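You operate a simulated robot arm through the tools that you are given. There is no shell and no other tool. Be economical: measure what you need, move in short steps, check, and stop when the job is done.

Carry out the task below with a simulated two-armed robot. There is one attempt and no reset: what you move stays moved.

JOB
Take the orange sensor from the top of the board stand and put it on the top of the parts bench. Take the green wax ring and leave it on the top of the collector cabinet. Fetch the white wax ring and set it on the top of the fitting table. Put the grease brush on the white card on the top of the board stand. Put the blue paper cone on the white plate. Take the yellow peg tray on the top of the side table and put it away on the top of the fitting table. Put two of the lint wads from the top of the side table on the top of the sample table. Put the grease tin on the top of the fitting table. Take the worn wax ring and put it on the ledge of the collector cabinet. Put the yellow filter on the top of the workbench. Take the black peg tray on the top of the packing table and put it away on the top of the fitting table. Take the sample cone on the top of the packing table and put it away on the top of the side table. Any order will do. Set down upright: sensor, grease brush, yellow peg tray, grease tin, black peg tray, sample cone.

Only the result counts: the job must be done as asked and must still hold three seconds after the hand-in. Knocking over, shifting, dropping, spilling or breaking anything else fails it.

ROBOT AND FRAMES
Two 7-joint arms with two-finger parallel grippers on one trunk, on a base that drives. Base frame: it is fixed to the floor where the robot stands at the start and does not move with it; the origin is under the middle of the robot, x ahead of it, y to its left, z up. Readings come in m, rad, newtons and seconds.
The left shoulder is at the start at [0.05, 0.177, 1.154], the right one opposite. With the tool pointing down near the work surface each hand reaches from about 0.1 to 0.68 m from the robot's upright axis, wherever it stands, measured 20 degrees to its own side. Places, roughly: black peg tray (7x7x9 cm) [0.6, -0.4, 0.9]; blue paper cone (7x7x17 cm) [-1.5, -2.2, 0.9]; grease brush (3x3x13 cm) [-1.6, -1.4, 1]; grease tin (6x6x8 cm) [-1.4, -2.2, 0.8]; green wax ring (4x4x4 cm) [-1.6, -1, 0.9]; ledge of the collector cabinet [1.7, 2.1, 0.8]; lint wad (6x5x4 cm) [-1.5, -2, 0.8]; sample cone (11x11x17 cm) [0.8, -0.9, 0.9]; top of the collector cabinet [1.3, 2.2, 0.9]; top of the fitting table [-1.6, 0.5, 0.8]; top of the parts bench [-1.6, -1, 0.9]; top of the sample table [-1.5, -4.9, 0.9]; top of the side table [-1.6, -2.4, 0.8]; top of the workbench [-1.5, 2.1, 0.9]; white plate (13x13x2 cm) [-1.4, -0.6, 0.9]; white wax ring (4x4x4 cm) [-1.6, -1.1, 0.9]; worn wax ring (4x4x2 cm) [0.6, 0.1, 0.7]; yellow filter (7x7x5 cm) [1, 0.1, 0.8]; yellow peg tray (7x7x9 cm) [-1.5, -2.4, 0.8]. Payload 3.43 kg a hand.
The TCP of each hand is the grasp point between the finger pads, 0.034 m short of the fingertips. In the tool frame z runs along the fingers and y along their closing line. Largest opening 0.128 m; finger width 0.024, thickness 0.012; the body of the gripper, 0.048 by 0.13 m, starts 0.096 m behind the TCP.
Orientation is told as [roll, pitch, yaw] about the base's x, y, z axes, in that order, counted from this pose: with the fingers straight down and closing along the base's y, the tool's x points along the base's -x, its y along +y and its z along -z.

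CONTROLS
- The arms move only by the tool nudge_tool. It takes "left_increments", "right_increments" or both (then of equal length, played together; a hand with none holds still); each is a list of rows, each a list of 7 numbers: the shift along the base's x, y, z in units of 50 mm (1.0 is 50 mm), then the turn, a rotation vector about the base's x, y, z in units of 6 degrees (1.0 is 6 degrees), then the finger opening in m, from 0 to 0.128. In form: [[tx, ty, tz, ax, ay, az, jaw], ...]. A call has 1 to 12 rows; each row shifts and turns the commanded pose from where the row before left it. A call with a number of a shift or a turn outside -1 to 1 is refused whole. Rows are played at 5 a second. More than 0.05 m and 0.15 rad between two rows, or a gripper value outside its range, and nothing of the call is played. A pose out of reach is approached as far as the arm can. The call stops where the force on the tool passes 40 N (or 10 N more than at its start, if that is more) or the arm is blocked; 0.2 s more then pass. Each finger travels about 0.108 m/s and halts on what it meets, pressing with about 26 N; the grip force reading is that of the motor and also rises with nothing between the fingers. The clock runs only during rows and for 0.2 s after the last one: add rows that do not move to give the fingers time. It gives the time, the measured TCP pose, the force on the tool (base axes), the opening and the grip force at its end, in the units of the frame above (readings bear some noise), with the torque about the TCP (base axes, N m) and any sound that the robot's microphone picked up.
- Cameras (640 x 400 px; columns grow to the right, rows downward): "scene" is now at [0.1509, -0.0085, 1.2987]; the picture's right is [-0.10, -1.00, 0.00], its down [-0.72, 0.07, -0.69] and it looks along [0.69, -0.07, -0.72] (base axes); focal length 246 px, centre (320, 200). "left" rides on the left gripper at [0.076, 0.011, -0.16] in its tool frame; the picture's right is [-0.15, 0.99, 0.00], its down [-0.88, -0.13, -0.46] and it looks along [-0.45, -0.07, 0.89] (tool axes); focal length 234 px, centre (320, 200). "right" rides on the right gripper at [0.076, -0.011, -0.16] in its tool frame; the picture's right is [0.15, 0.99, 0.00], its down [-0.88, 0.13, -0.46] and it looks along [-0.45, 0.07, 0.89] (tool axes); focal length 234 px, centre (320, 200). There is no depth. A picture from a camera that has moved, and an enlarged one, comes with that camera's place and axes in the base frame and with its lens.
- snapshot(camera): a new picture of that camera. The clock stands still meanwhile.
- lift_body(by): slides the trunk up (or, below 0, down) by that many m; the arms and the scene camera ride with it, the base frame stays. It gives what a move gives, with no picture.
- steer(legs): drives the robot by 1 to 6 legs, each [ahead, turn to the left] in m and rad, along the robot's own axes; the way and the turn of a leg run together, so that a leg with both is an arc; at most 1.5 m and 3.142 rad a leg. The arms and the cameras ride along, it lands a little off, and it stops where it bumps. It gives what a move gives.
- turn_head(pan, tilt): turns the head with the scene camera to pan (to the left, within 1.396 rad either way) and tilt (down, from -0.506 to 1.204), counted from straight ahead of the robot. It gives what a move gives.
- zoom(camera, box): a new picture of the part [left, top, right, bottom] of that camera's present view, enlarged. The clock stands still meanwhile.
- hand_in(): hands the job in; it is judged then, once.

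Work in short steps. Places have to be worked out from the pictures, the camera data and where the tool is seen: move nearer, look again, correct. Check each grasp and each placing, and mend what went wrong. You have 588 turns and 370 pictures in all, those below and enlarged ones among them. Open the grippers and draw the arms clear of the work before you hand the job in, unless the task says otherwise; then end with one line.

The tools are called after "Call:" by a JSON object that holds its "api" and its "payload". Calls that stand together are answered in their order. nudge_tool: Moves the arms, as the interface text tells. Its arguments: {"type":"object","properties":{"left_increments":{"type":"array","items":{"type":"array","items":{"type":"number"}}},"right_increments":{"type":"array","items":{"type":"array","items":{"type":"number"}}}},"required":[]} The other tools are called the same way: lift_body (by) slides the trunk up or down; steer (legs) drives the base; turn_head (pan, tilt) turns the head that bears the scene camera; snapshot (camera) takes a picture; zoom (camera, box) takes an enlarged picture of a part of a camera's view; hand_in () hands the job in.

At the start:

```text
clock: 0.0
left_position: [0.3412, 0.1496, 1.1113]
left_tool_rot: [0.0, 0.0, 0.0]
left_contact_force: [0.5, -0.7, 0.0]
left_moment: [-0.02, -0.06, 0.01]
left_width: 0.1281
left_grip_force: 0.1
right_position: [0.4114, -0.1558, 1.0811]
right_tool_rot: [0.0, 0.001, -0.001]
right_contact_force: [0.2, -0.2, -0.1]
right_moment: [0.02, -0.01, 0.01]
right_width: 0.1282
right_grip_force: 0.1
trunk travel left (down, up): [-0.325, 0.076]
robot x, y, heading: [0.0014, 0.0017, 0.0]
head pan, tilt: [-0.096, 0.803]
```

scene: 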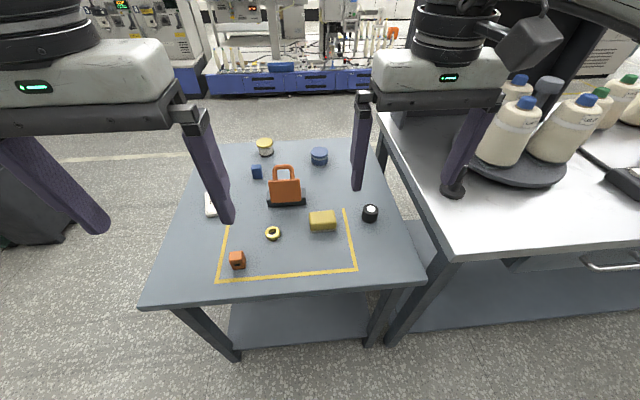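
right: 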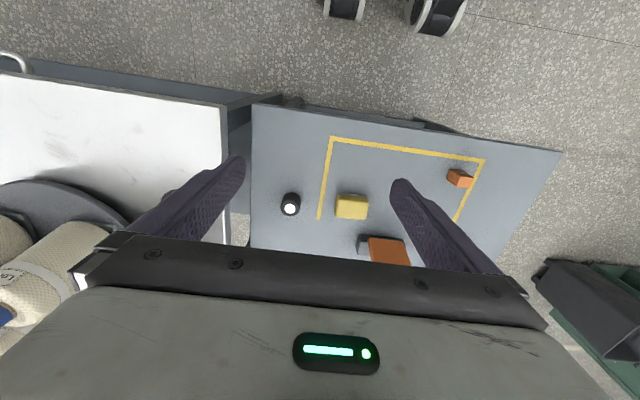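
left: 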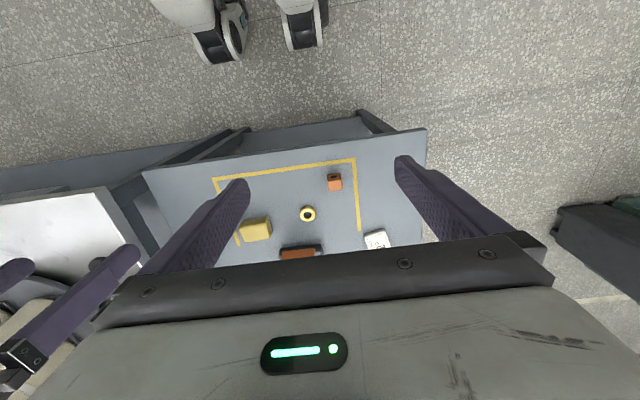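

I start with a closer look at the table in front and at the table to the right.

Call:
{"api": "zoom", "payload": {"camera": "scene", "box": [180, 120, 420, 290]}}

Call:
{"api": "turn_head", "payload": {"pan": -0.9, "tilt": 0.6}}

Call:
{"api": "snapshot", "payload": {"camera": "scene"}}

```text
2.35 times, centred on (300, 205) of scene
camera zoom: at [0.1509, -0.0085, 1.2987], right [-0.1, -1.0, 0.0], down [-0.72, 0.07, -0.69], along [0.69, -0.07, -0.72], focal length 578 px, centre (367, 188)
```

zoom: 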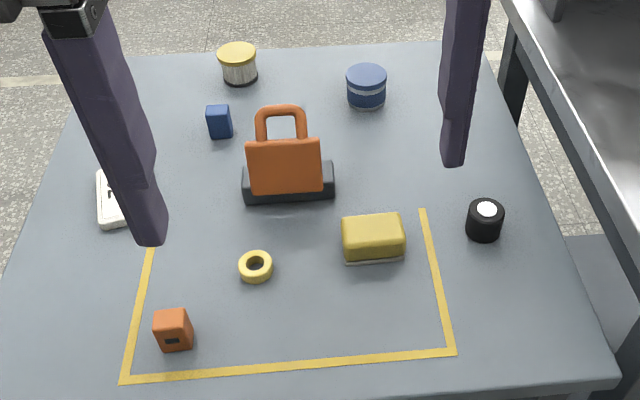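

```text
clock: 1.1
left_position: [0.3428, 0.1494, 1.1115]
left_tool_rot: [-0.002, 0.001, -0.001]
left_contact_force: [0.3, -0.6, 0.1]
left_moment: [-0.01, -0.04, -0.03]
left_width: 0.1276
left_grip_force: 0.1
right_position: [0.4113, -0.1561, 1.0817]
right_tool_rot: [-0.001, 0.0, 0.0]
right_contact_force: [-0.6, -0.3, 0.7]
right_moment: [0.02, 0.03, 0.02]
right_width: 0.1278
right_grip_force: 0.1
trunk travel left (down, up): [-0.325, 0.076]
robot x, y, heading: [-0.0035, -0.0038, -0.001]
head pan, tilt: [-0.901, 0.6]
```

```text
365 pictures are left
camera scene: at [0.1257, -0.07, 1.3158], right [-0.78, -0.62, 0.0], down [-0.35, 0.44, -0.82], along [0.51, -0.65, -0.57], focal length 246 px, centre (320, 200)
```

scene: 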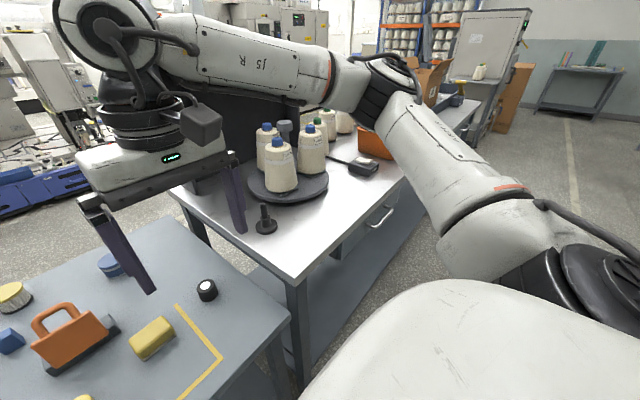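

Zooming on the packing table to identify the black peg tray and the sample cone.

Call:
{"api": "zoom", "payload": {"camera": "scene", "box": [220, 90, 420, 240]}}

```text
2.67 times, centred on (320, 165) of scene
camera zoom: at [0.1257, -0.07, 1.3158], right [-0.78, -0.62, 0.0], down [-0.35, 0.44, -0.82], along [0.51, -0.65, -0.57], focal length 655 px, centre (320, 293)
```

zoom: 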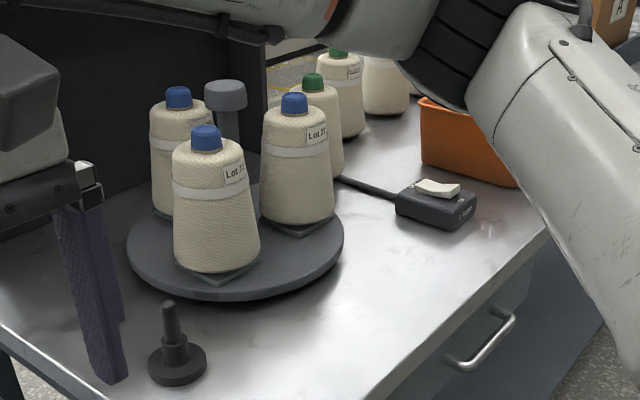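

The yellow ring is at about [0.566, 0.082], the worn ring. I move the left hand above it with partially closed jaw.

Call:
{"api": "nudge_tool", "payload": {"left_increments": [[0.637, -0.191, -0.714, 0, 0, 0, 0.1], [0.637, -0.191, -0.714, 0, 0, 0, 0.08], [0.637, -0.191, -0.714, 0, 0, 0, 0.08], [0.637, -0.191, -0.714, 0, 0, 0, 0.08], [0.637, -0.191, -0.714, 0, 0, 0, 0.08], [0.637, -0.191, -0.714, 0, 0, 0, 0.08], [0.637, -0.191, -0.714, 0, 0, 0, 0.08]]}}

Call:
{"api": "snapshot", "payload": {"camera": "left"}}

```text
clock: 2.7
left_position: [0.5665, 0.0814, 0.8606]
left_tool_rot: [0.001, 0.001, -0.003]
left_contact_force: [0.7, 0.1, 0.1]
left_moment: [-0.01, 0.0, 0.01]
left_width: 0.0798
left_grip_force: 0.0
right_position: [0.4119, -0.156, 1.0815]
right_tool_rot: [0.0, 0.0, -0.001]
right_contact_force: [-0.6, 0.4, -0.3]
right_moment: [0.01, 0.0, 0.01]
right_width: 0.128
right_grip_force: 0.0
trunk travel left (down, up): [-0.325, 0.076]
robot x, y, heading: [-0.0031, 0.0032, -0.0]
head pan, tilt: [-0.901, 0.6]
```

```text
363 pictures are left
camera left: at [0.4884, 0.0941, 1.0209], right [0.15, 0.99, 0.0], down [0.88, -0.13, 0.46], along [0.45, -0.07, -0.89], focal length 234 px, centre (320, 200)
```

left: 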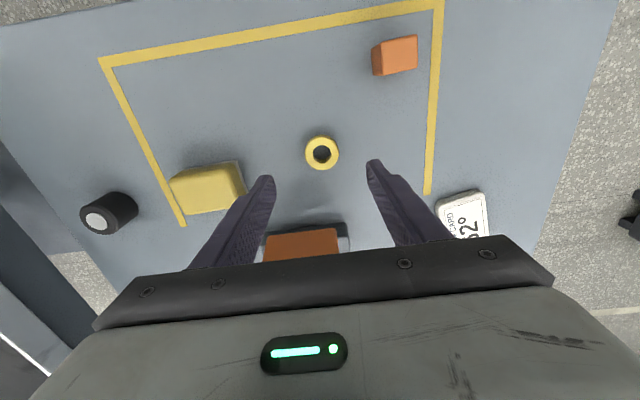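

Ring computed at (0.562, 0.085): descend, then close.

Call:
{"api": "nudge_tool", "payload": {"left_increments": [[-0.08, 0.06, -0.6, 0, 0, 0, 0.075], [0, 0, -0.6, 0, 0, 0, 0.075], [0, 0, -0.42, 0, 0, 0, 0.075], [0, 0, 0, 0, 0, 0, 0.02], [0, 0, 0, 0, 0, 0, 0.02], [0, 0, 0, 0, 0, 0, 0.02]]}}

Call:
{"api": "snapshot", "payload": {"camera": "left"}}

```text
clock: 4.1
left_position: [0.5609, 0.0837, 0.7803]
left_tool_rot: [-0.001, 0.001, 0.001]
left_contact_force: [-0.6, 0.0, -0.2]
left_moment: [-0.01, -0.01, 0.0]
left_width: 0.0384
left_grip_force: 26.2
right_position: [0.412, -0.1548, 1.0811]
right_tool_rot: [0.0, 0.0, 0.0]
right_contact_force: [-0.1, -0.5, 0.7]
right_moment: [0.01, 0.02, -0.02]
right_width: 0.1282
right_grip_force: 0.1
trunk travel left (down, up): [-0.325, 0.076]
robot x, y, heading: [0.0013, -0.0026, 0.0]
head pan, tilt: [-0.901, 0.6]
```

```text
362 pictures are left
camera left: at [0.4835, 0.0973, 0.9397], right [0.15, 0.99, 0.0], down [0.88, -0.13, 0.46], along [0.45, -0.07, -0.89], focal length 234 px, centre (320, 200)
```

left: 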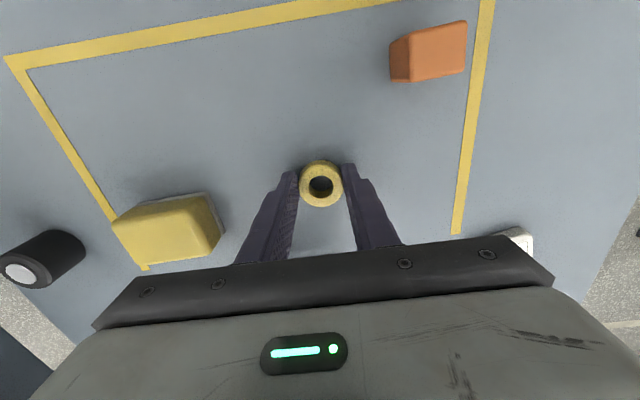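

Grip is good (0.038). Lifting and drawing the left hand back, then looking left.

Call:
{"api": "nudge_tool", "payload": {"left_increments": [[0, 0, 1, 0, 0, 0, 0.02], [0, 0, 1, 0, 0, 0, 0.02], [0, 0, 1, 0, 0, 0, 0.02], [-0.5, 0.1, 0.8, 0, 0, 0, 0.02], [-0.6, 0.2, 0.7, 0, 0, 0, 0.02], [-0.7, 0.2, 0.6, 0, 0, 0, 0.02], [-0.8, 0.3, 0.5, 0, 0, 0, 0.02], [-0.8, 0.3, 0.5, 0, 0, 0, 0.02], [-0.8, 0.3, 0.5, 0, 0, 0, 0.02]]}}

Call:
{"api": "turn_head", "payload": {"pan": 0.7, "tilt": 0.5}}

Call:
{"api": "snapshot", "payload": {"camera": "scene"}}

```text
clock: 6.1
left_position: [0.3488, 0.1557, 1.1123]
left_tool_rot: [0.0, -0.001, 0.0]
left_contact_force: [-0.2, 0.1, 0.0]
left_moment: [0.0, -0.01, -0.02]
left_width: 0.0198
left_grip_force: 0.1
right_position: [0.4116, -0.1558, 1.0816]
right_tool_rot: [0.0, -0.003, 0.002]
right_contact_force: [-0.2, -0.4, -0.3]
right_moment: [0.02, -0.01, 0.02]
right_width: 0.1282
right_grip_force: 0.2
trunk travel left (down, up): [-0.325, 0.076]
robot x, y, heading: [0.0017, -0.0013, -0.0]
head pan, tilt: [-0.901, 0.6]
```

```text
clock: 7.8
left_position: [0.3519, 0.1548, 1.111]
left_tool_rot: [0.0, 0.0, -0.002]
left_contact_force: [1.1, -0.2, 0.1]
left_moment: [0.04, -0.01, 0.01]
left_width: 0.02
left_grip_force: 0.1
right_position: [0.4116, -0.1564, 1.0819]
right_tool_rot: [0.001, -0.001, 0.0]
right_contact_force: [-0.2, 0.6, 0.3]
right_moment: [0.01, -0.01, 0.02]
right_width: 0.1281
right_grip_force: 0.2
trunk travel left (down, up): [-0.325, 0.076]
robot x, y, heading: [0.0004, -0.0036, 0.003]
head pan, tilt: [0.7, 0.499]
```

```text
361 pictures are left
camera scene: at [0.1403, 0.0578, 1.3249], right [0.64, -0.77, 0.0], down [-0.37, -0.31, -0.88], along [0.67, 0.57, -0.48], focal length 246 px, centre (320, 200)
```

scene: 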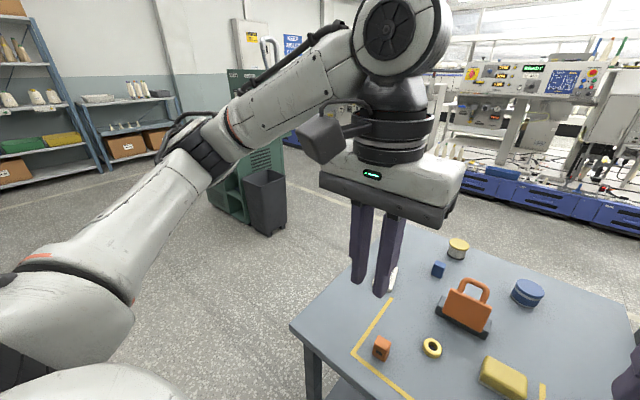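

The ring slipped out and lies flat on the table again. I'll regrasp lower; first go back above and view.

Call:
{"api": "nudge_tool", "payload": {"left_increments": [[0.65, -0.22, -0.7, 0, 0, 0, 0.08], [0.65, -0.22, -0.7, 0, 0, 0, 0.08], [0.65, -0.22, -0.7, 0, 0, 0, 0.08], [0.65, -0.22, -0.7, 0, 0, 0, 0.08], [0.65, -0.22, -0.7, 0, 0, 0, 0.08], [0.65, -0.22, -0.7, 0, 0, 0, 0.08], [0.25, -0.1, -0.8, 0, 0, 0, 0.08]]}}

Call:
{"api": "snapshot", "payload": {"camera": "left"}}

```text
clock: 9.4
left_position: [0.5607, 0.0835, 0.86]
left_tool_rot: [-0.001, 0.0, -0.001]
left_contact_force: [0.0, -0.5, -0.4]
left_moment: [-0.01, -0.01, 0.0]
left_width: 0.0799
left_grip_force: 0.0
right_position: [0.4122, -0.156, 1.081]
right_tool_rot: [-0.001, 0.001, 0.0]
right_contact_force: [0.2, -0.3, 0.5]
right_moment: [0.01, 0.02, 0.0]
right_width: 0.1279
right_grip_force: 0.0
trunk travel left (down, up): [-0.325, 0.076]
robot x, y, heading: [0.0006, -0.003, 0.001]
head pan, tilt: [0.7, 0.499]
```

```text
360 pictures are left
camera left: at [0.4821, 0.0969, 1.0188], right [0.15, 0.99, 0.0], down [0.88, -0.13, 0.46], along [0.45, -0.07, -0.89], focal length 234 px, centre (320, 200)
```

left: 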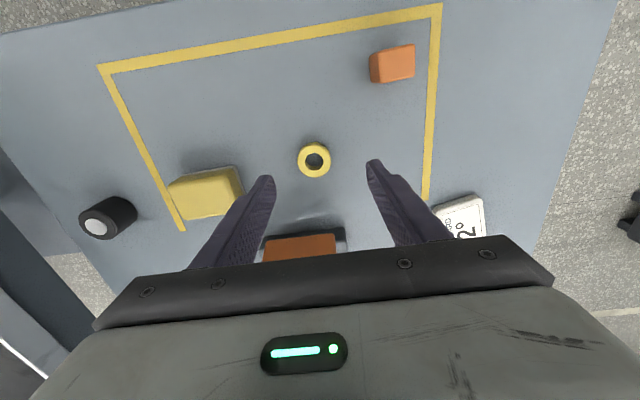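

Ring at (0.562, 0.077). Descend lower this time.

Call:
{"api": "nudge_tool", "payload": {"left_increments": [[0.02, -0.13, -0.6, 0, 0, 0, 0.075], [0, 0, -0.6, 0, 0, 0, 0.075], [0, 0, -0.42, 0, 0, 0, 0.075], [0, 0, -0.1, 0, 0, 0, 0.075], [0, 0, -0.08, 0, 0, 0, 0.075]]}}

```text
clock: 10.6
left_position: [0.5596, 0.0766, 0.773]
left_tool_rot: [0.0, -0.005, 0.0]
left_contact_force: [-4.3, 3.0, 18.7]
left_moment: [0.48, 0.36, 0.03]
left_width: 0.075
left_grip_force: 0.6
right_position: [0.4091, -0.1549, 1.083]
right_tool_rot: [-0.001, -0.002, -0.001]
right_contact_force: [-0.1, 0.3, -0.4]
right_moment: [0.01, 0.03, 0.01]
right_width: 0.1279
right_grip_force: 0.1
trunk travel left (down, up): [-0.325, 0.076]
robot x, y, heading: [-0.0016, -0.0007, 0.004]
head pan, tilt: [0.7, 0.499]
```

Tips touch the table. Raise 2 mm, close, then lift a bit and check.

Call:
{"api": "nudge_tool", "payload": {"left_increments": [[0.03, 0, 0.05, 0, 0, 0, 0.075], [0, 0, 0, 0, 0, 0, 0.0], [0, 0, 0, 0, 0, 0, 0.0], [0, 0, 0, 0, 0, 0, 0.0], [0, 0, 0.3, 0, 0, 0, 0.0], [0, 0, 0.7, 0, 0, 0, 0.0], [0, 0, 0.7, 0, 0, 0, 0.0]]}}

Call:
{"api": "snapshot", "payload": {"camera": "left"}}

```text
clock: 12.2
left_position: [0.5612, 0.0766, 0.8585]
left_tool_rot: [-0.001, -0.001, -0.001]
left_contact_force: [0.0, -0.1, 0.3]
left_moment: [0.01, -0.04, -0.02]
left_width: 0.038
left_grip_force: 26.2
right_position: [0.4108, -0.1557, 1.0815]
right_tool_rot: [0.0, 0.0, 0.001]
right_contact_force: [0.2, 0.6, 0.0]
right_moment: [-0.01, -0.01, -0.04]
right_width: 0.1283
right_grip_force: 0.1
trunk travel left (down, up): [-0.325, 0.076]
robot x, y, heading: [-0.0013, 0.0018, 0.002]
head pan, tilt: [0.7, 0.499]
```

```text
359 pictures are left
camera left: at [0.484, 0.0899, 1.0173], right [0.15, 0.99, 0.0], down [0.88, -0.13, 0.46], along [0.45, -0.07, -0.89], focal length 234 px, centre (320, 200)
```

left: 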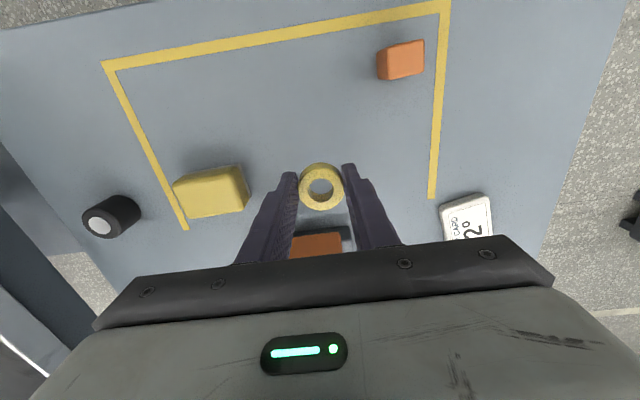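

Held at 0.038 m this time. Lift and draw back.

Call:
{"api": "nudge_tool", "payload": {"left_increments": [[0, 0, 0.8, 0, 0, 0, 0], [-0.2, 0, 0.8, 0, 0, 0, 0], [-0.5, 0.1, 0.7, 0, 0, 0, 0], [-0.6, 0.2, 0.7, 0, 0, 0, 0], [-0.7, 0.2, 0.6, 0, 0, 0, 0], [-0.8, 0.3, 0.5, 0, 0, 0, 0], [-0.8, 0.3, 0.5, 0, 0, 0, 0], [-0.8, 0.4, 0.4, 0, 0, 0, 0]]}}

Call:
{"api": "snapshot", "payload": {"camera": "left"}}

```text
clock: 14.0
left_position: [0.3399, 0.154, 1.1084]
left_tool_rot: [0.0, 0.002, 0.001]
left_contact_force: [-0.4, -0.9, -0.5]
left_moment: [-0.03, 0.01, 0.0]
left_width: 0.0384
left_grip_force: 25.7
right_position: [0.4115, -0.1562, 1.0824]
right_tool_rot: [0.0, 0.001, 0.0]
right_contact_force: [-0.1, 0.1, -0.8]
right_moment: [0.0, 0.0, -0.03]
right_width: 0.1279
right_grip_force: 0.1
trunk travel left (down, up): [-0.325, 0.076]
robot x, y, heading: [0.0022, -0.0017, -0.001]
head pan, tilt: [0.7, 0.499]
```

```text
358 pictures are left
camera left: at [0.2621, 0.1658, 1.2683], right [0.14, 0.99, 0.0], down [0.88, -0.13, 0.46], along [0.45, -0.07, -0.89], focal length 234 px, centre (320, 200)
```

left: 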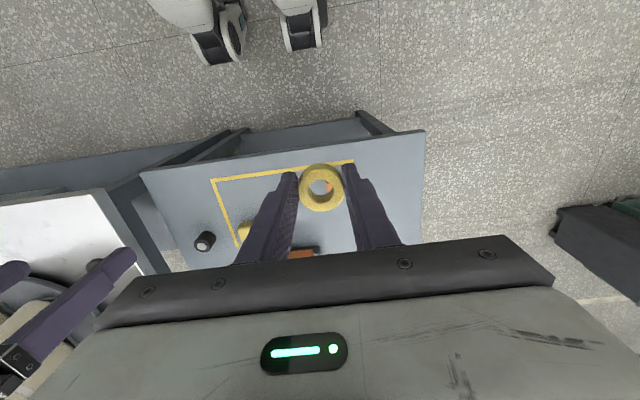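

Ring secured. Zooming on the green cabinet to the left before driving.

Call:
{"api": "zoom", "payload": {"camera": "scene", "box": [180, 40, 340, 240]}}

Call:
{"api": "turn_head", "payload": {"pan": 1.39, "tilt": 0.4}}

Call:
{"api": "snapshot", "payload": {"camera": "scene"}}

```text
2.00 times, centred on (260, 140) of scene
camera zoom: at [0.1396, 0.0582, 1.325], right [0.64, -0.76, 0.0], down [-0.37, -0.31, -0.88], along [0.67, 0.57, -0.48], focal length 492 px, centre (440, 320)
```

zoom: 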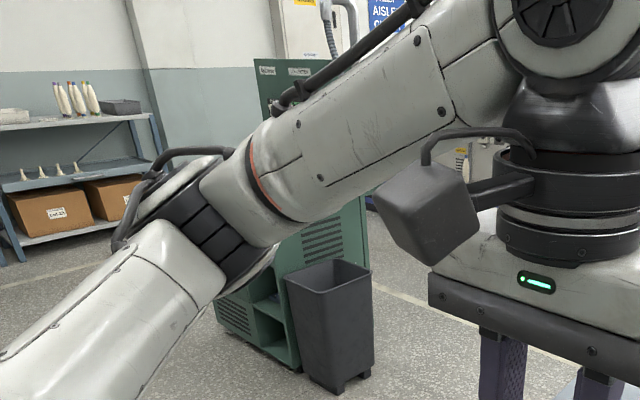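

```text
clock: 15.1
left_position: [0.34, 0.151, 1.1087]
left_tool_rot: [-0.001, 0.0, 0.0]
left_contact_force: [0.6, 0.6, -0.4]
left_moment: [-0.02, 0.02, 0.02]
left_width: 0.0383
left_grip_force: 26.0
right_position: [0.4119, -0.1571, 1.0821]
right_tool_rot: [-0.001, 0.0, -0.002]
right_contact_force: [-0.1, 0.4, 0.0]
right_moment: [0.01, 0.0, -0.02]
right_width: 0.1279
right_grip_force: 0.1
trunk travel left (down, up): [-0.325, 0.076]
robot x, y, heading: [-0.0006, -0.0033, -0.0]
head pan, tilt: [1.389, 0.4]
```

```text
356 pictures are left
camera scene: at [0.0875, 0.0903, 1.334], right [0.98, -0.18, 0.0], down [-0.07, -0.38, -0.92], along [0.17, 0.91, -0.39], focal length 246 px, centre (320, 200)
```

scene: 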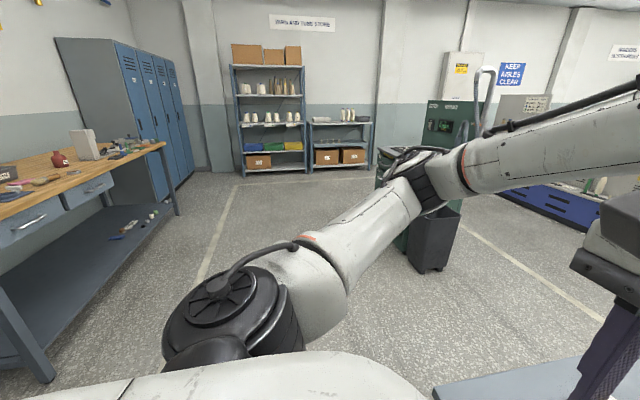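

Floor is clear. Drive round the left side of the table: turn left, go 0.78 ahead, turn right, 1.1 ahead, turn right to face the filter.

Call:
{"api": "steer", "payload": {"legs": [[0, 1.571], [0.8, 0], [0, -1.571], [1.1, 0], [0, -1.571]]}}

Call:
{"api": "turn_head", "payload": {"pan": 0, "tilt": 0.7}}

Call:
{"api": "snapshot", "payload": {"camera": "scene"}}

```text
clock: 36.0
left_position: [1.2584, 0.383, 1.1081]
left_tool_rot: [-0.001, 0.0, -1.639]
left_contact_force: [-0.2, 1.3, 0.7]
left_moment: [0.05, -0.05, 0.03]
left_width: 0.0381
left_grip_force: 25.8
right_position: [0.946, 0.3332, 1.0808]
right_tool_rot: [0.0, 0.001, -1.638]
right_contact_force: [0.5, 0.5, -0.5]
right_moment: [-0.02, 0.0, -0.09]
right_width: 0.1279
right_grip_force: 0.2
trunk travel left (down, up): [-0.325, 0.076]
robot x, y, heading: [1.13, 0.7328, -1.634]
head pan, tilt: [1.389, 0.4]
```

```text
clock: 37.6
left_position: [1.2595, 0.3828, 1.1096]
left_tool_rot: [0.001, 0.001, -1.64]
left_contact_force: [-0.6, -0.3, -0.6]
left_moment: [0.01, 0.01, 0.0]
left_width: 0.0383
left_grip_force: 25.9
right_position: [0.9467, 0.3331, 1.0828]
right_tool_rot: [0.0, 0.0, -1.639]
right_contact_force: [0.0, -0.3, -0.1]
right_moment: [-0.01, -0.02, 0.03]
right_width: 0.128
right_grip_force: 0.1
trunk travel left (down, up): [-0.325, 0.076]
robot x, y, heading: [1.1324, 0.7354, -1.639]
head pan, tilt: [0.0, 0.7]
```

```text
355 pictures are left
camera scene: at [1.1208, 0.5786, 1.3072], right [-1.0, 0.07, 0.0], down [0.04, 0.64, -0.77], along [-0.05, -0.76, -0.64], focal length 246 px, centre (320, 200)
```

scene: 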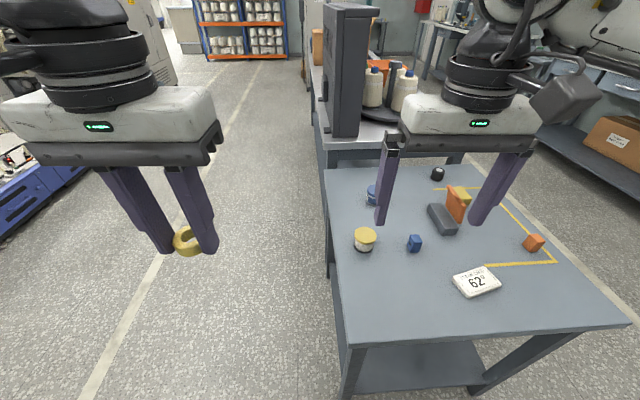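

Filter at about (0.964, 0.126). Right hand above it, opening 0.11.

Call:
{"api": "nudge_tool", "payload": {"right_increments": [[0.06, -0.69, -0.66, 0, 0, 0, 0.11], [0.06, -0.69, -0.66, 0, 0, 0, 0.11], [0.06, -0.69, -0.66, 0, 0, 0, 0.11], [0.06, -0.69, -0.66, 0, 0, 0, 0.11], [0.06, -0.69, -0.66, 0, 0, 0, 0.11], [0.06, -0.69, -0.66, 0, 0, 0, 0.11]]}}

Call:
{"api": "snapshot", "payload": {"camera": "right"}}

```text
clock: 39.0
left_position: [1.2592, 0.3824, 1.109]
left_tool_rot: [0.0, 0.001, -1.638]
left_contact_force: [1.1, -0.5, 0.1]
left_moment: [0.02, 0.03, 0.02]
left_width: 0.0383
left_grip_force: 26.2
right_position: [0.966, 0.1272, 0.8836]
right_tool_rot: [-0.002, -0.002, -1.637]
right_contact_force: [-0.3, 0.7, 0.2]
right_moment: [0.02, -0.02, -0.02]
right_width: 0.1099
right_grip_force: 0.1
trunk travel left (down, up): [-0.325, 0.076]
robot x, y, heading: [1.1255, 0.7342, -1.637]
head pan, tilt: [0.0, 0.7]
```

```text
354 pictures are left
camera right: at [0.9587, 0.2037, 1.0435], right [1.0, 0.08, 0.0], down [0.07, -0.89, 0.46], along [0.04, -0.45, -0.89], focal length 234 px, centre (320, 200)
```

right: 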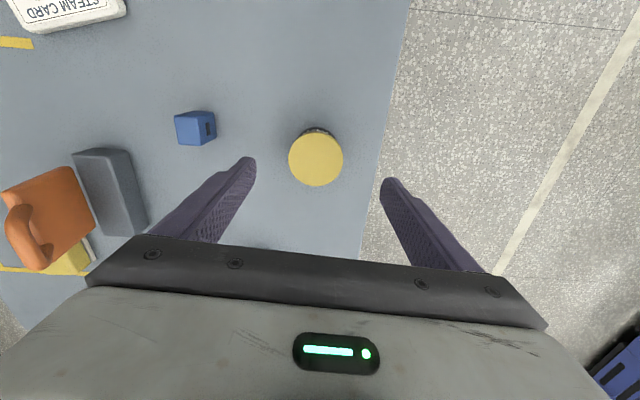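

Filter centre (0.961, 0.130). Descend and grip.

Call:
{"api": "nudge_tool", "payload": {"right_increments": [[-0.1, 0.05, -0.7, 0, 0, 0, 0.11], [0, 0, -0.7, 0, 0, 0, 0.11], [0, 0, -0.58, 0, 0, 0, 0.11], [0, 0, 0, 0, 0, 0, 0.0], [0, 0, 0, 0, 0, 0, 0.0], [0, 0, 0, 0, 0, 0, 0.0], [0, 0, 0.5, 0, 0, 0, 0], [0, 0, 0.8, 0, 0, 0, 0]]}}

Call:
{"api": "snapshot", "payload": {"camera": "right"}}

```text
clock: 40.8
left_position: [1.2598, 0.3827, 1.109]
left_tool_rot: [-0.001, -0.001, -1.638]
left_contact_force: [0.1, -0.2, -0.2]
left_moment: [-0.01, 0.03, -0.04]
left_width: 0.0384
left_grip_force: 26.1
right_position: [0.96, 0.1282, 0.8503]
right_tool_rot: [-0.001, 0.001, -1.639]
right_contact_force: [-0.3, -0.7, -0.9]
right_moment: [-0.04, 0.01, 0.01]
right_width: 0.061
right_grip_force: 25.6
trunk travel left (down, up): [-0.325, 0.076]
robot x, y, heading: [1.1349, 0.7345, -1.641]
head pan, tilt: [0.0, 0.7]
```

```text
353 pictures are left
camera right: at [0.9529, 0.2048, 1.0108], right [1.0, 0.08, 0.0], down [0.07, -0.89, 0.46], along [0.04, -0.45, -0.89], focal length 234 px, centre (320, 200)
```

right: 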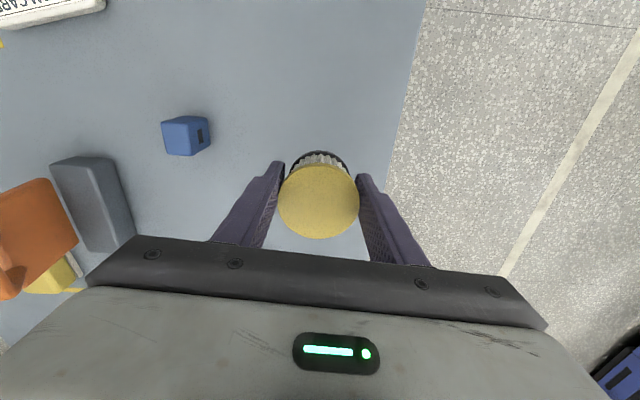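

Filter held (0.061). Lift and retract, then turn round to face the cabinet.

Call:
{"api": "nudge_tool", "payload": {"right_increments": [[0, 0, 0.95, 0, 0, 0, 0], [0, 0, 0.95, 0, 0, 0, 0], [0, 0.5, 0.8, 0, 0, 0, 0], [0, 0.7, 0.7, 0, 0, 0, 0], [0, 0.7, 0.7, 0, 0, 0, 0], [0, 0.9, 0.3, 0, 0, 0, 0], [0, 0.9, 0.2, 0, 0, 0, 0], [0, 0.9, 0, 0, 0, 0, 0]]}}

Call:
{"api": "steer", "payload": {"legs": [[0, 2.8]]}}

Call:
{"api": "turn_head", "payload": {"pan": 0, "tilt": 0.55}}

Call:
{"api": "snapshot", "payload": {"camera": "scene"}}

```text
clock: 42.6
left_position: [1.2594, 0.3835, 1.1087]
left_tool_rot: [0.0, 0.0, -1.638]
left_contact_force: [-0.4, -0.9, -0.7]
left_moment: [-0.02, 0.01, 0.01]
left_width: 0.0382
left_grip_force: 26.5
right_position: [0.9605, 0.3596, 1.0782]
right_tool_rot: [0.0, -0.001, -1.64]
right_contact_force: [0.2, 1.0, -1.1]
right_moment: [0.04, 0.02, -0.04]
right_width: 0.0608
right_grip_force: 26.1
trunk travel left (down, up): [-0.325, 0.076]
robot x, y, heading: [1.1296, 0.734, -1.639]
head pan, tilt: [0.0, 0.7]
```

```text
clock: 49.6
left_position: [1.1189, 1.1072, 1.109]
left_tool_rot: [0.001, -0.001, 1.184]
left_contact_force: [-0.6, -0.8, -0.7]
left_moment: [0.0, 0.02, -0.03]
left_width: 0.0381
left_grip_force: 26.2
right_position: [1.4125, 1.0368, 1.0779]
right_tool_rot: [-0.001, 0.0, 1.183]
right_contact_force: [0.9, 0.0, -0.5]
right_moment: [0.02, 0.01, -0.03]
right_width: 0.061
right_grip_force: 25.8
trunk travel left (down, up): [-0.325, 0.076]
robot x, y, heading: [1.1274, 0.7338, 1.18]
head pan, tilt: [0.0, 0.7]
```

```text
clock: 50.3
left_position: [1.1191, 1.1067, 1.1091]
left_tool_rot: [0.0, 0.0, 1.183]
left_contact_force: [0.4, -0.3, 0.5]
left_moment: [-0.01, -0.01, 0.0]
left_width: 0.038
left_grip_force: 25.6
right_position: [1.4116, 1.0368, 1.0787]
right_tool_rot: [0.002, -0.001, 1.181]
right_contact_force: [0.3, 0.1, -0.5]
right_moment: [-0.01, 0.03, 0.02]
right_width: 0.0608
right_grip_force: 26.0
trunk travel left (down, up): [-0.325, 0.076]
robot x, y, heading: [1.1317, 0.7288, 1.187]
head pan, tilt: [0.0, 0.55]
```

```text
352 pictures are left
camera scene: at [1.1919, 0.8811, 1.3203], right [0.93, -0.38, 0.0], down [-0.2, -0.48, -0.85], along [0.32, 0.79, -0.52], focal length 246 px, centre (320, 200)
```

scene: 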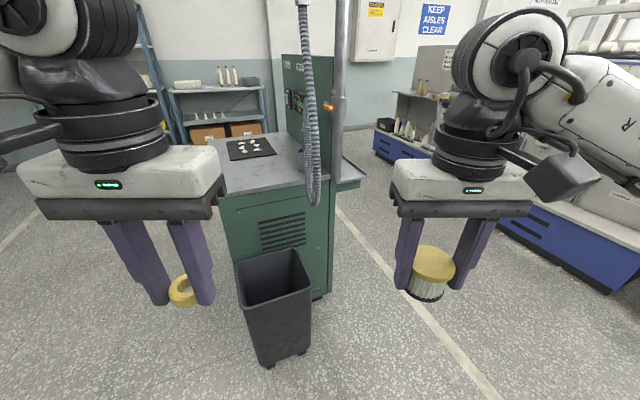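

The cabinet top is left of the panel; the ledge seems to be right of it. Zoom.

Call:
{"api": "zoom", "payload": {"camera": "scene", "box": [200, 30, 400, 230]}}

```text
2.00 times, centred on (300, 130) of scene
camera zoom: at [1.1919, 0.8811, 1.3203], right [0.93, -0.38, 0.0], down [-0.2, -0.48, -0.85], along [0.32, 0.79, -0.52], focal length 492 px, centre (360, 340)
```

zoom: 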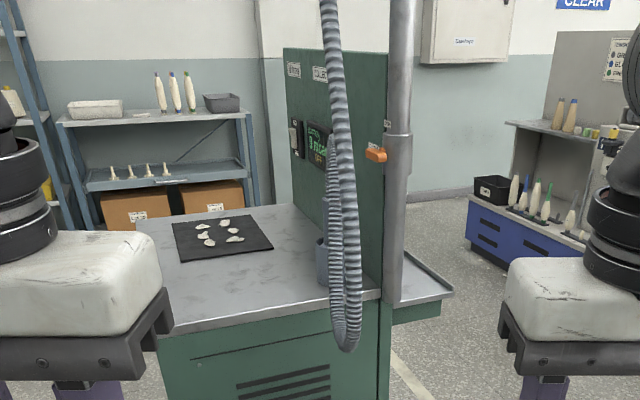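

The ledge spans about x 1.66–1.81, y 1.79–2.3 right of the panel. I drive to its right-hand side, facing −x.

Call:
{"api": "steer", "payload": {"legs": [[0, -1.08], [1.2, 0], [0, 1.46], [1.25, 0], [0, 1.571]]}}

Call:
{"api": "turn_head", "payload": {"pan": 0, "tilt": 0.7}}

Call:
{"api": "snapshot", "payload": {"camera": "scene"}}

```text
clock: 72.5
left_position: [2.0105, 1.9488, 1.1093]
left_tool_rot: [0.0, 0.0, 3.127]
left_contact_force: [-0.3, -0.7, 0.6]
left_moment: [0.03, 0.0, -0.06]
left_width: 0.038
left_grip_force: 26.3
right_position: [1.9695, 2.2479, 1.0782]
right_tool_rot: [-0.002, 0.0, 3.128]
right_contact_force: [0.1, -0.3, -0.2]
right_moment: [-0.01, 0.01, -0.01]
right_width: 0.0607
right_grip_force: 25.0
trunk travel left (down, up): [-0.325, 0.076]
robot x, y, heading: [2.3522, 2.1007, 3.124]
head pan, tilt: [0.0, 0.55]
```

```text
clock: 73.2
left_position: [2.011, 1.9494, 1.1089]
left_tool_rot: [0.0, -0.001, 3.128]
left_contact_force: [-0.2, 0.3, 0.3]
left_moment: [0.05, 0.01, 0.01]
left_width: 0.0383
left_grip_force: 26.2
right_position: [1.9685, 2.2474, 1.078]
right_tool_rot: [0.0, -0.001, 3.128]
right_contact_force: [-0.6, -0.1, -1.0]
right_moment: [-0.02, -0.02, -0.02]
right_width: 0.061
right_grip_force: 25.9
trunk travel left (down, up): [-0.325, 0.076]
robot x, y, heading: [2.355, 2.095, 3.131]
head pan, tilt: [0.0, 0.7]
```

```text
350 pictures are left
camera scene: at [2.1988, 2.0984, 1.3072], right [0.01, 1.0, 0.0], down [0.64, -0.01, -0.77], along [-0.77, 0.01, -0.64], focal length 246 px, centre (320, 200)
```

scene: 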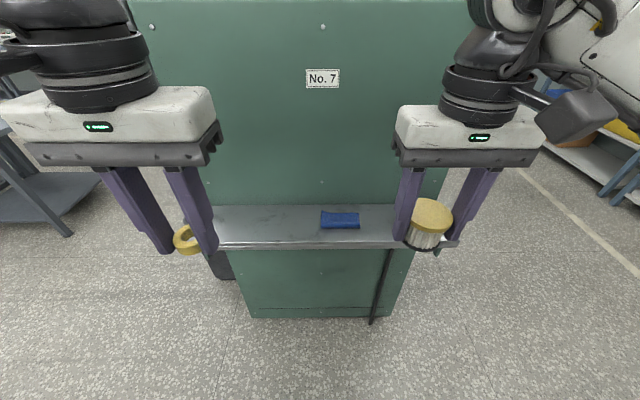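

Ledge: x 1.62–1.77, free at y≈1.95. Move the left hand over it.

Call:
{"api": "nudge_tool", "payload": {"left_increments": [[-0.8, 0, -0.4, 0, 0, 0, 0], [-0.8, 0, -0.4, 0, 0, 0, 0], [-0.8, 0, -0.4, 0, 0, 0, 0], [-0.8, 0, -0.4, 0, 0, 0, 0], [-0.8, 0, -0.4, 0, 0, 0, 0], [-0.8, 0, -0.4, 0, 0, 0, 0], [-0.8, 0, -0.5, 0, 0, 0, 0], [-0.5, 0, -0.6, 0, 0, 0, 0], [0, 0, -0.9, 0, 0, 0, 0]]}}

Call:
{"api": "snapshot", "payload": {"camera": "left"}}

Call:
{"api": "snapshot", "payload": {"camera": "scene"}}

```text
clock: 75.2
left_position: [1.7067, 1.9478, 0.8893]
left_tool_rot: [-0.001, -0.001, 3.127]
left_contact_force: [-0.1, 0.0, -0.8]
left_moment: [0.04, -0.04, 0.01]
left_width: 0.038
left_grip_force: 25.8
right_position: [1.9678, 2.248, 1.0781]
right_tool_rot: [-0.001, -0.001, 3.128]
right_contact_force: [-0.6, 0.1, -0.7]
right_moment: [0.03, -0.01, -0.04]
right_width: 0.061
right_grip_force: 25.6
trunk travel left (down, up): [-0.325, 0.076]
robot x, y, heading: [2.3525, 2.0991, 3.124]
head pan, tilt: [0.0, 0.7]
```

```text
349 pictures are left
camera left: at [1.7803, 1.9381, 1.0481], right [-0.16, -0.99, 0.0], down [-0.88, 0.14, 0.46], along [-0.45, 0.07, -0.89], focal length 234 px, centre (320, 200)
```

left: 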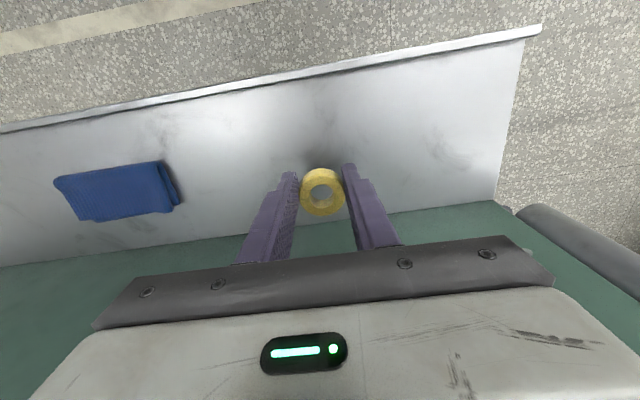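

```text
348 pictures are left
camera scene: at [2.1984, 2.098, 1.3071], right [0.01, 1.0, 0.0], down [0.64, -0.01, -0.76], along [-0.76, 0.01, -0.64], focal length 246 px, centre (320, 200)
```

scene: 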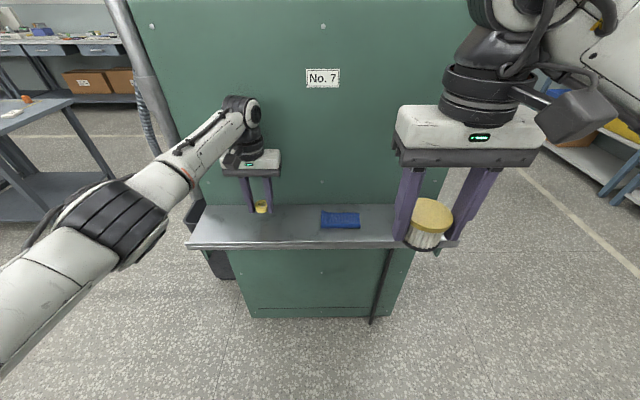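

Good clearance. Descend toward the ledge, in small end steps.

Call:
{"api": "nudge_tool", "payload": {"left_increments": [[0.1, 0, -0.4, 0, 0, 0, 0], [0, 0, -0.4, 0, 0, 0, 0], [0, 0, -0.14, 0, 0, 0, 0], [0, 0, -0.1, 0, 0, 0, 0]]}}

```text
clock: 76.1
left_position: [1.7058, 1.9495, 0.8503]
left_tool_rot: [0.0, -0.015, 3.126]
left_contact_force: [4.0, -1.7, 17.2]
left_moment: [-0.44, -0.4, 0.1]
left_width: 0.0378
left_grip_force: 26.6
right_position: [1.9676, 2.2467, 1.0788]
right_tool_rot: [0.0, -0.001, 3.128]
right_contact_force: [-0.3, -0.1, 0.1]
right_moment: [-0.01, -0.02, 0.03]
right_width: 0.0609
right_grip_force: 26.0
trunk travel left (down, up): [-0.325, 0.076]
robot x, y, heading: [2.3539, 2.099, 3.127]
head pan, tilt: [0.0, 0.7]
stopped in row 4 (left hand): the force on the tool passed its limit (the readings are from after the stop); the commanded pose is now the measured one
```

Contact at 0.850 on the ledge. Open slightly and raise, then look.

Call:
{"api": "nudge_tool", "payload": {"left_increments": [[0, 0, 0.04, 0, 0, 0, 0], [0, 0, 0, 0, 0, 0, 0.06], [0, 0, 0, 0, 0, 0, 0.065], [0, 0, 0.5, 0, 0, 0, 0.065], [0, 0, 0.8, 0, 0, 0, 0.065], [0, 0, 0.8, 0, 0, 0, 0.065]]}}

Call:
{"api": "snapshot", "payload": {"camera": "left"}}

```text
clock: 77.5
left_position: [1.7097, 1.9498, 0.9543]
left_tool_rot: [0.0, -0.009, 3.127]
left_contact_force: [-1.0, 0.8, -0.2]
left_moment: [-0.01, -0.02, -0.03]
left_width: 0.065
left_grip_force: 0.0
right_position: [1.9689, 2.2481, 1.0784]
right_tool_rot: [0.001, 0.001, 3.128]
right_contact_force: [0.2, -1.0, -0.7]
right_moment: [0.0, 0.01, -0.02]
right_width: 0.0608
right_grip_force: 25.5
trunk travel left (down, up): [-0.325, 0.076]
robot x, y, heading: [2.3504, 2.0953, 3.13]
head pan, tilt: [0.0, 0.7]
```

```text
347 pictures are left
camera left: at [1.7845, 1.9388, 1.1122], right [-0.16, -0.99, 0.0], down [-0.87, 0.14, 0.46], along [-0.46, 0.07, -0.89], focal length 234 px, centre (320, 200)
```

left: 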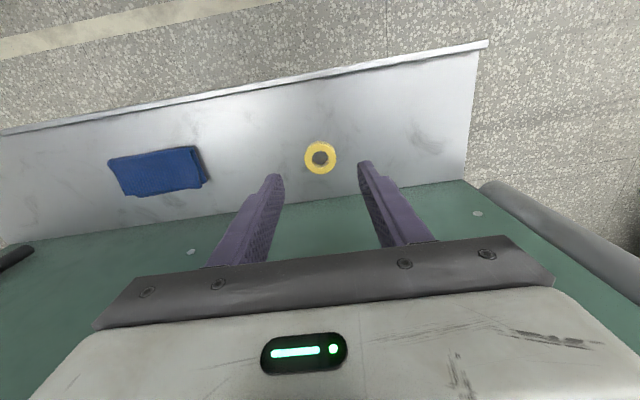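

The ring lies flat on the ledge. Retract left, then drive back toward the packing table in two stages.

Call:
{"api": "nudge_tool", "payload": {"left_increments": [[0.2, 0, 0.9, 0, 0, 0, 0.065], [0.8, 0, 0.5, 0, 0, 0, 0.065], [0.8, 0, 0.5, 0, 0, 0, 0.065], [0.8, 0, 0.4, 0, 0, 0, 0.065], [0.8, 0, 0.3, 0, 0, 0, 0.065], [0.8, 0, 0.3, 0, 0, 0, 0.065], [0.8, 0, 0.2, 0, 0, 0, 0.065], [0.8, 0, 0, 0, 0, 0, 0.065]]}}

Call:
{"api": "steer", "payload": {"legs": [[0, 1.59], [1.27, 0], [0, -1.571], [1.25, 0], [1.2, 0]]}}

```text
clock: 79.3
left_position: [1.9977, 1.9501, 1.1089]
left_tool_rot: [0.001, -0.009, 3.13]
left_contact_force: [-1.0, 0.8, -0.4]
left_moment: [-0.01, 0.02, -0.01]
left_width: 0.065
left_grip_force: 0.1
right_position: [1.9695, 2.2474, 1.0788]
right_tool_rot: [0.0, 0.001, 3.128]
right_contact_force: [-0.1, 0.2, -1.8]
right_moment: [0.02, 0.0, 0.0]
right_width: 0.0608
right_grip_force: 25.8
trunk travel left (down, up): [-0.325, 0.076]
robot x, y, heading: [2.3581, 2.0971, 3.132]
head pan, tilt: [0.0, 0.7]
```

```text
clock: 105.0
left_position: [-0.4378, 0.6069, 1.1083]
left_tool_rot: [0.0, -0.008, -3.119]
left_contact_force: [-0.2, 0.5, -0.5]
left_moment: [0.0, -0.02, -0.02]
left_width: 0.0651
left_grip_force: 0.1
right_position: [-0.4772, 0.9028, 1.0786]
right_tool_rot: [0.0, -0.001, -3.117]
right_contact_force: [-0.7, -0.1, -0.3]
right_moment: [-0.02, 0.0, -0.01]
right_width: 0.0611
right_grip_force: 25.5
trunk travel left (down, up): [-0.325, 0.076]
robot x, y, heading: [-0.0896, 0.7667, -3.121]
head pan, tilt: [0.0, 0.7]
```

Take a look west from here before turning on.

Call:
{"api": "turn_head", "payload": {"pan": 0, "tilt": 0.4}}

Call:
{"api": "snapshot", "payload": {"camera": "scene"}}

Call:
{"api": "turn_head", "payload": {"pan": 1.0, "tilt": 0.4}}

Call:
{"api": "snapshot", "payload": {"camera": "scene"}}

```text
clock: 105.8
left_position: [-0.4377, 0.6052, 1.1079]
left_tool_rot: [0.0, -0.009, -3.119]
left_contact_force: [0.2, 1.9, 0.6]
left_moment: [0.03, -0.02, -0.04]
left_width: 0.0648
left_grip_force: 0.0
right_position: [-0.4783, 0.9029, 1.0786]
right_tool_rot: [-0.001, 0.0, -3.117]
right_contact_force: [0.0, 0.6, -0.3]
right_moment: [0.01, 0.0, -0.04]
right_width: 0.0609
right_grip_force: 25.9
trunk travel left (down, up): [-0.325, 0.076]
robot x, y, heading: [-0.0838, 0.7652, -3.115]
head pan, tilt: [0.0, 0.4]
```

```text
346 pictures are left
camera scene: at [-0.2494, 0.7622, 1.334], right [-0.02, 1.0, 0.0], down [0.39, 0.01, -0.92], along [-0.92, -0.02, -0.39], focal length 246 px, centre (320, 200)
```

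scene: 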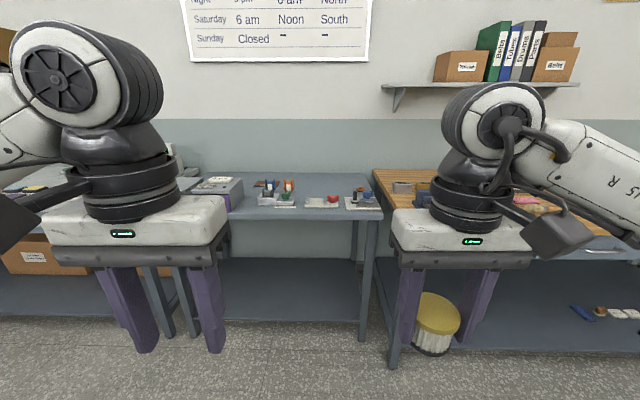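

```text
clock: 107.0
left_position: [-0.4381, 0.6047, 1.1082]
left_tool_rot: [0.002, -0.009, -3.118]
left_contact_force: [0.0, 0.9, 0.8]
left_moment: [0.02, -0.02, -0.01]
left_width: 0.0649
left_grip_force: 0.1
right_position: [-0.4765, 0.9019, 1.0793]
right_tool_rot: [0.0, 0.001, -3.117]
right_contact_force: [-0.5, -0.1, -1.4]
right_moment: [-0.01, 0.0, 0.01]
right_width: 0.0609
right_grip_force: 26.2
trunk travel left (down, up): [-0.325, 0.076]
robot x, y, heading: [-0.084, 0.7682, -3.11]
head pan, tilt: [1.0, 0.4]
```

```text
345 pictures are left
camera scene: at [-0.205, 0.6853, 1.3341], right [-0.85, 0.52, 0.0], down [0.2, 0.33, -0.92], along [-0.48, -0.79, -0.39], focal length 246 px, centre (320, 200)
```

scene: 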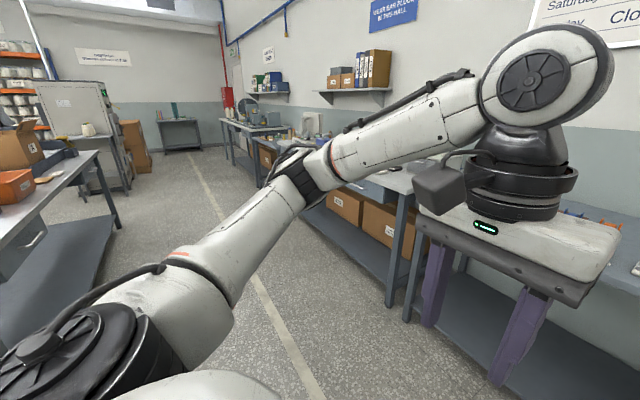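

The workbench with the wooden top is close by; I set the filter there first. Drive to about (−0.62, 2.0) facing −x.

Call:
{"api": "steer", "payload": {"legs": [[0, -1.193], [1.34, 0], [0, 1.16]]}}

Call:
{"api": "turn_head", "payload": {"pan": 0, "tilt": 0.6}}

Call:
{"api": "snapshot", "payload": {"camera": "scene"}}

```text
clock: 119.5
left_position: [-0.9499, 1.8489, 1.1068]
left_tool_rot: [-0.001, -0.009, 3.111]
left_contact_force: [-0.1, 0.3, 0.4]
left_moment: [0.02, -0.01, 0.02]
left_width: 0.065
left_grip_force: 0.1
right_position: [-0.9744, 2.1464, 1.0781]
right_tool_rot: [-0.001, -0.001, 3.113]
right_contact_force: [-0.4, 0.5, -1.5]
right_moment: [0.02, -0.02, 0.02]
right_width: 0.0609
right_grip_force: 26.4
trunk travel left (down, up): [-0.325, 0.076]
robot x, y, heading: [-0.5912, 1.9887, 3.117]
head pan, tilt: [1.0, 0.4]
```

```text
clock: 120.8
left_position: [-0.9503, 1.849, 1.1091]
left_tool_rot: [0.0, -0.009, 3.111]
left_contact_force: [0.7, 0.1, -0.2]
left_moment: [-0.04, 0.02, 0.01]
left_width: 0.0646
left_grip_force: 0.1
right_position: [-0.9745, 2.1462, 1.0796]
right_tool_rot: [-0.001, 0.001, 3.11]
right_contact_force: [-0.4, 0.3, -0.7]
right_moment: [0.0, 0.0, 0.01]
right_width: 0.0605
right_grip_force: 25.3
trunk travel left (down, up): [-0.325, 0.076]
robot x, y, heading: [-0.5914, 1.987, 3.109]
head pan, tilt: [0.0, 0.6]
```

```text
344 pictures are left
camera scene: at [-0.7503, 1.9943, 1.3158], right [0.03, 1.0, 0.0], down [0.56, -0.02, -0.83], along [-0.82, 0.02, -0.56], focal length 246 px, centre (320, 200)
```

scene: 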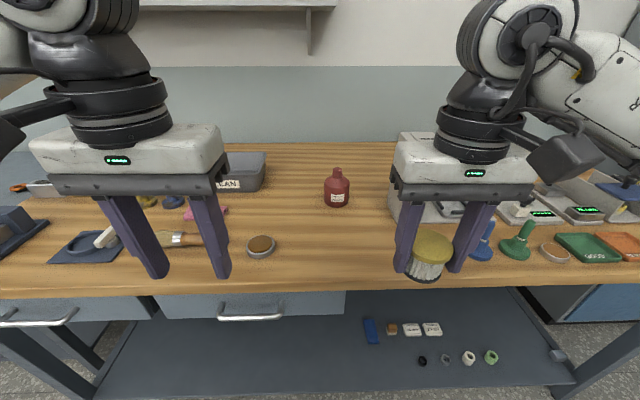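

Free spot around (−1.17, 2.08) on the bench. Move the right hand over it.

Call:
{"api": "nudge_tool", "payload": {"right_increments": [[-0.78, -0.26, -0.2, 0, 0, 0, 0], [-0.78, -0.26, -0.3, 0, 0, 0, 0], [-0.78, -0.26, -0.5, 0, 0, 0, 0], [-0.78, -0.26, -0.5, 0, 0, 0, 0], [-0.78, -0.26, -0.5, 0, 0, 0, 0]]}}

Call:
{"api": "snapshot", "payload": {"camera": "right"}}

```text
clock: 122.0
left_position: [-0.9513, 1.8481, 1.1071]
left_tool_rot: [0.001, -0.008, 3.111]
left_contact_force: [0.1, 0.3, -0.4]
left_moment: [0.02, -0.01, -0.01]
left_width: 0.065
left_grip_force: 0.0
right_position: [-1.1711, 2.0816, 0.9779]
right_tool_rot: [-0.002, 0.0, 3.111]
right_contact_force: [-1.1, 0.0, -0.4]
right_moment: [-0.04, -0.05, 0.01]
right_width: 0.061
right_grip_force: 26.0
trunk travel left (down, up): [-0.325, 0.076]
robot x, y, heading: [-0.5929, 1.9937, 3.113]
head pan, tilt: [0.0, 0.6]
```

```text
343 pictures are left
camera right: at [-1.0964, 2.0907, 1.1382], right [0.12, -0.99, 0.0], down [-0.88, -0.11, 0.46], along [-0.45, -0.05, -0.89], focal length 234 px, centre (320, 200)
```

right: 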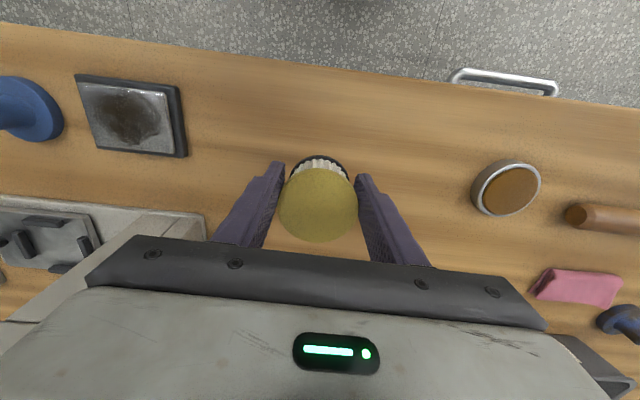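

Clear spot below. Descend in small steps until contact.

Call:
{"api": "nudge_tool", "payload": {"right_increments": [[0, 0, -0.4, 0, 0, 0, 0], [0, 0, -0.3, 0, 0, 0, 0], [0, 0, -0.12, 0, 0, 0, 0], [0, 0, -0.12, 0, 0, 0, 0], [0, 0, -0.12, 0, 0, 0, 0], [0, 0, -0.12, 0, 0, 0, 0]]}}

```text
clock: 123.4
left_position: [-0.949, 1.847, 1.1091]
left_tool_rot: [-0.001, -0.011, 3.11]
left_contact_force: [-0.6, 0.3, -0.4]
left_moment: [0.02, -0.02, 0.0]
left_width: 0.0649
left_grip_force: 0.0
right_position: [-1.17, 2.0809, 0.9243]
right_tool_rot: [0.003, -0.007, 3.11]
right_contact_force: [1.2, 0.0, 18.1]
right_moment: [0.53, 0.14, -0.06]
right_width: 0.0607
right_grip_force: 25.7
trunk travel left (down, up): [-0.325, 0.076]
robot x, y, heading: [-0.5924, 1.9939, 3.107]
head pan, tilt: [0.0, 0.6]
```

Contact with 18 N: the filter rests on the bench. Open and rise.

Call:
{"api": "nudge_tool", "payload": {"right_increments": [[0, 0, 0.03, 0, 0, 0, 0.06], [0, 0, 0, 0, 0, 0, 0.1], [0, 0, 0, 0, 0, 0, 0.11], [0, 0, 0.5, 0, 0, 0, 0.11], [0, 0, 0.9, 0, 0, 0, 0.11], [0, 0, 0.9, 0, 0, 0, 0.11], [0.6, 0, 0.7, 0, 0, 0, 0.11], [0.9, 0, 0.2, 0, 0, 0, 0.11], [0.9, 0, 0, 0, 0, 0, 0.11], [0.9, 0.3, 0, 0, 0, 0, 0.11], [0.9, 0.5, 0, 0, 0, 0, 0.11]]}}

Call:
{"api": "snapshot", "payload": {"camera": "scene"}}

```text
refused: row 11 steps farther than a row can; nothing moved
```

```text
342 pictures are left
camera scene: at [-0.7485, 1.9942, 1.3165], right [0.03, 1.0, 0.0], down [0.56, -0.02, -0.83], along [-0.83, 0.03, -0.56], focal length 246 px, centre (320, 200)
```

scene: 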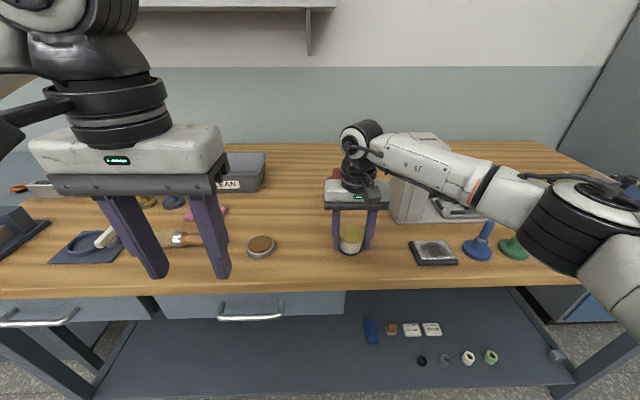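

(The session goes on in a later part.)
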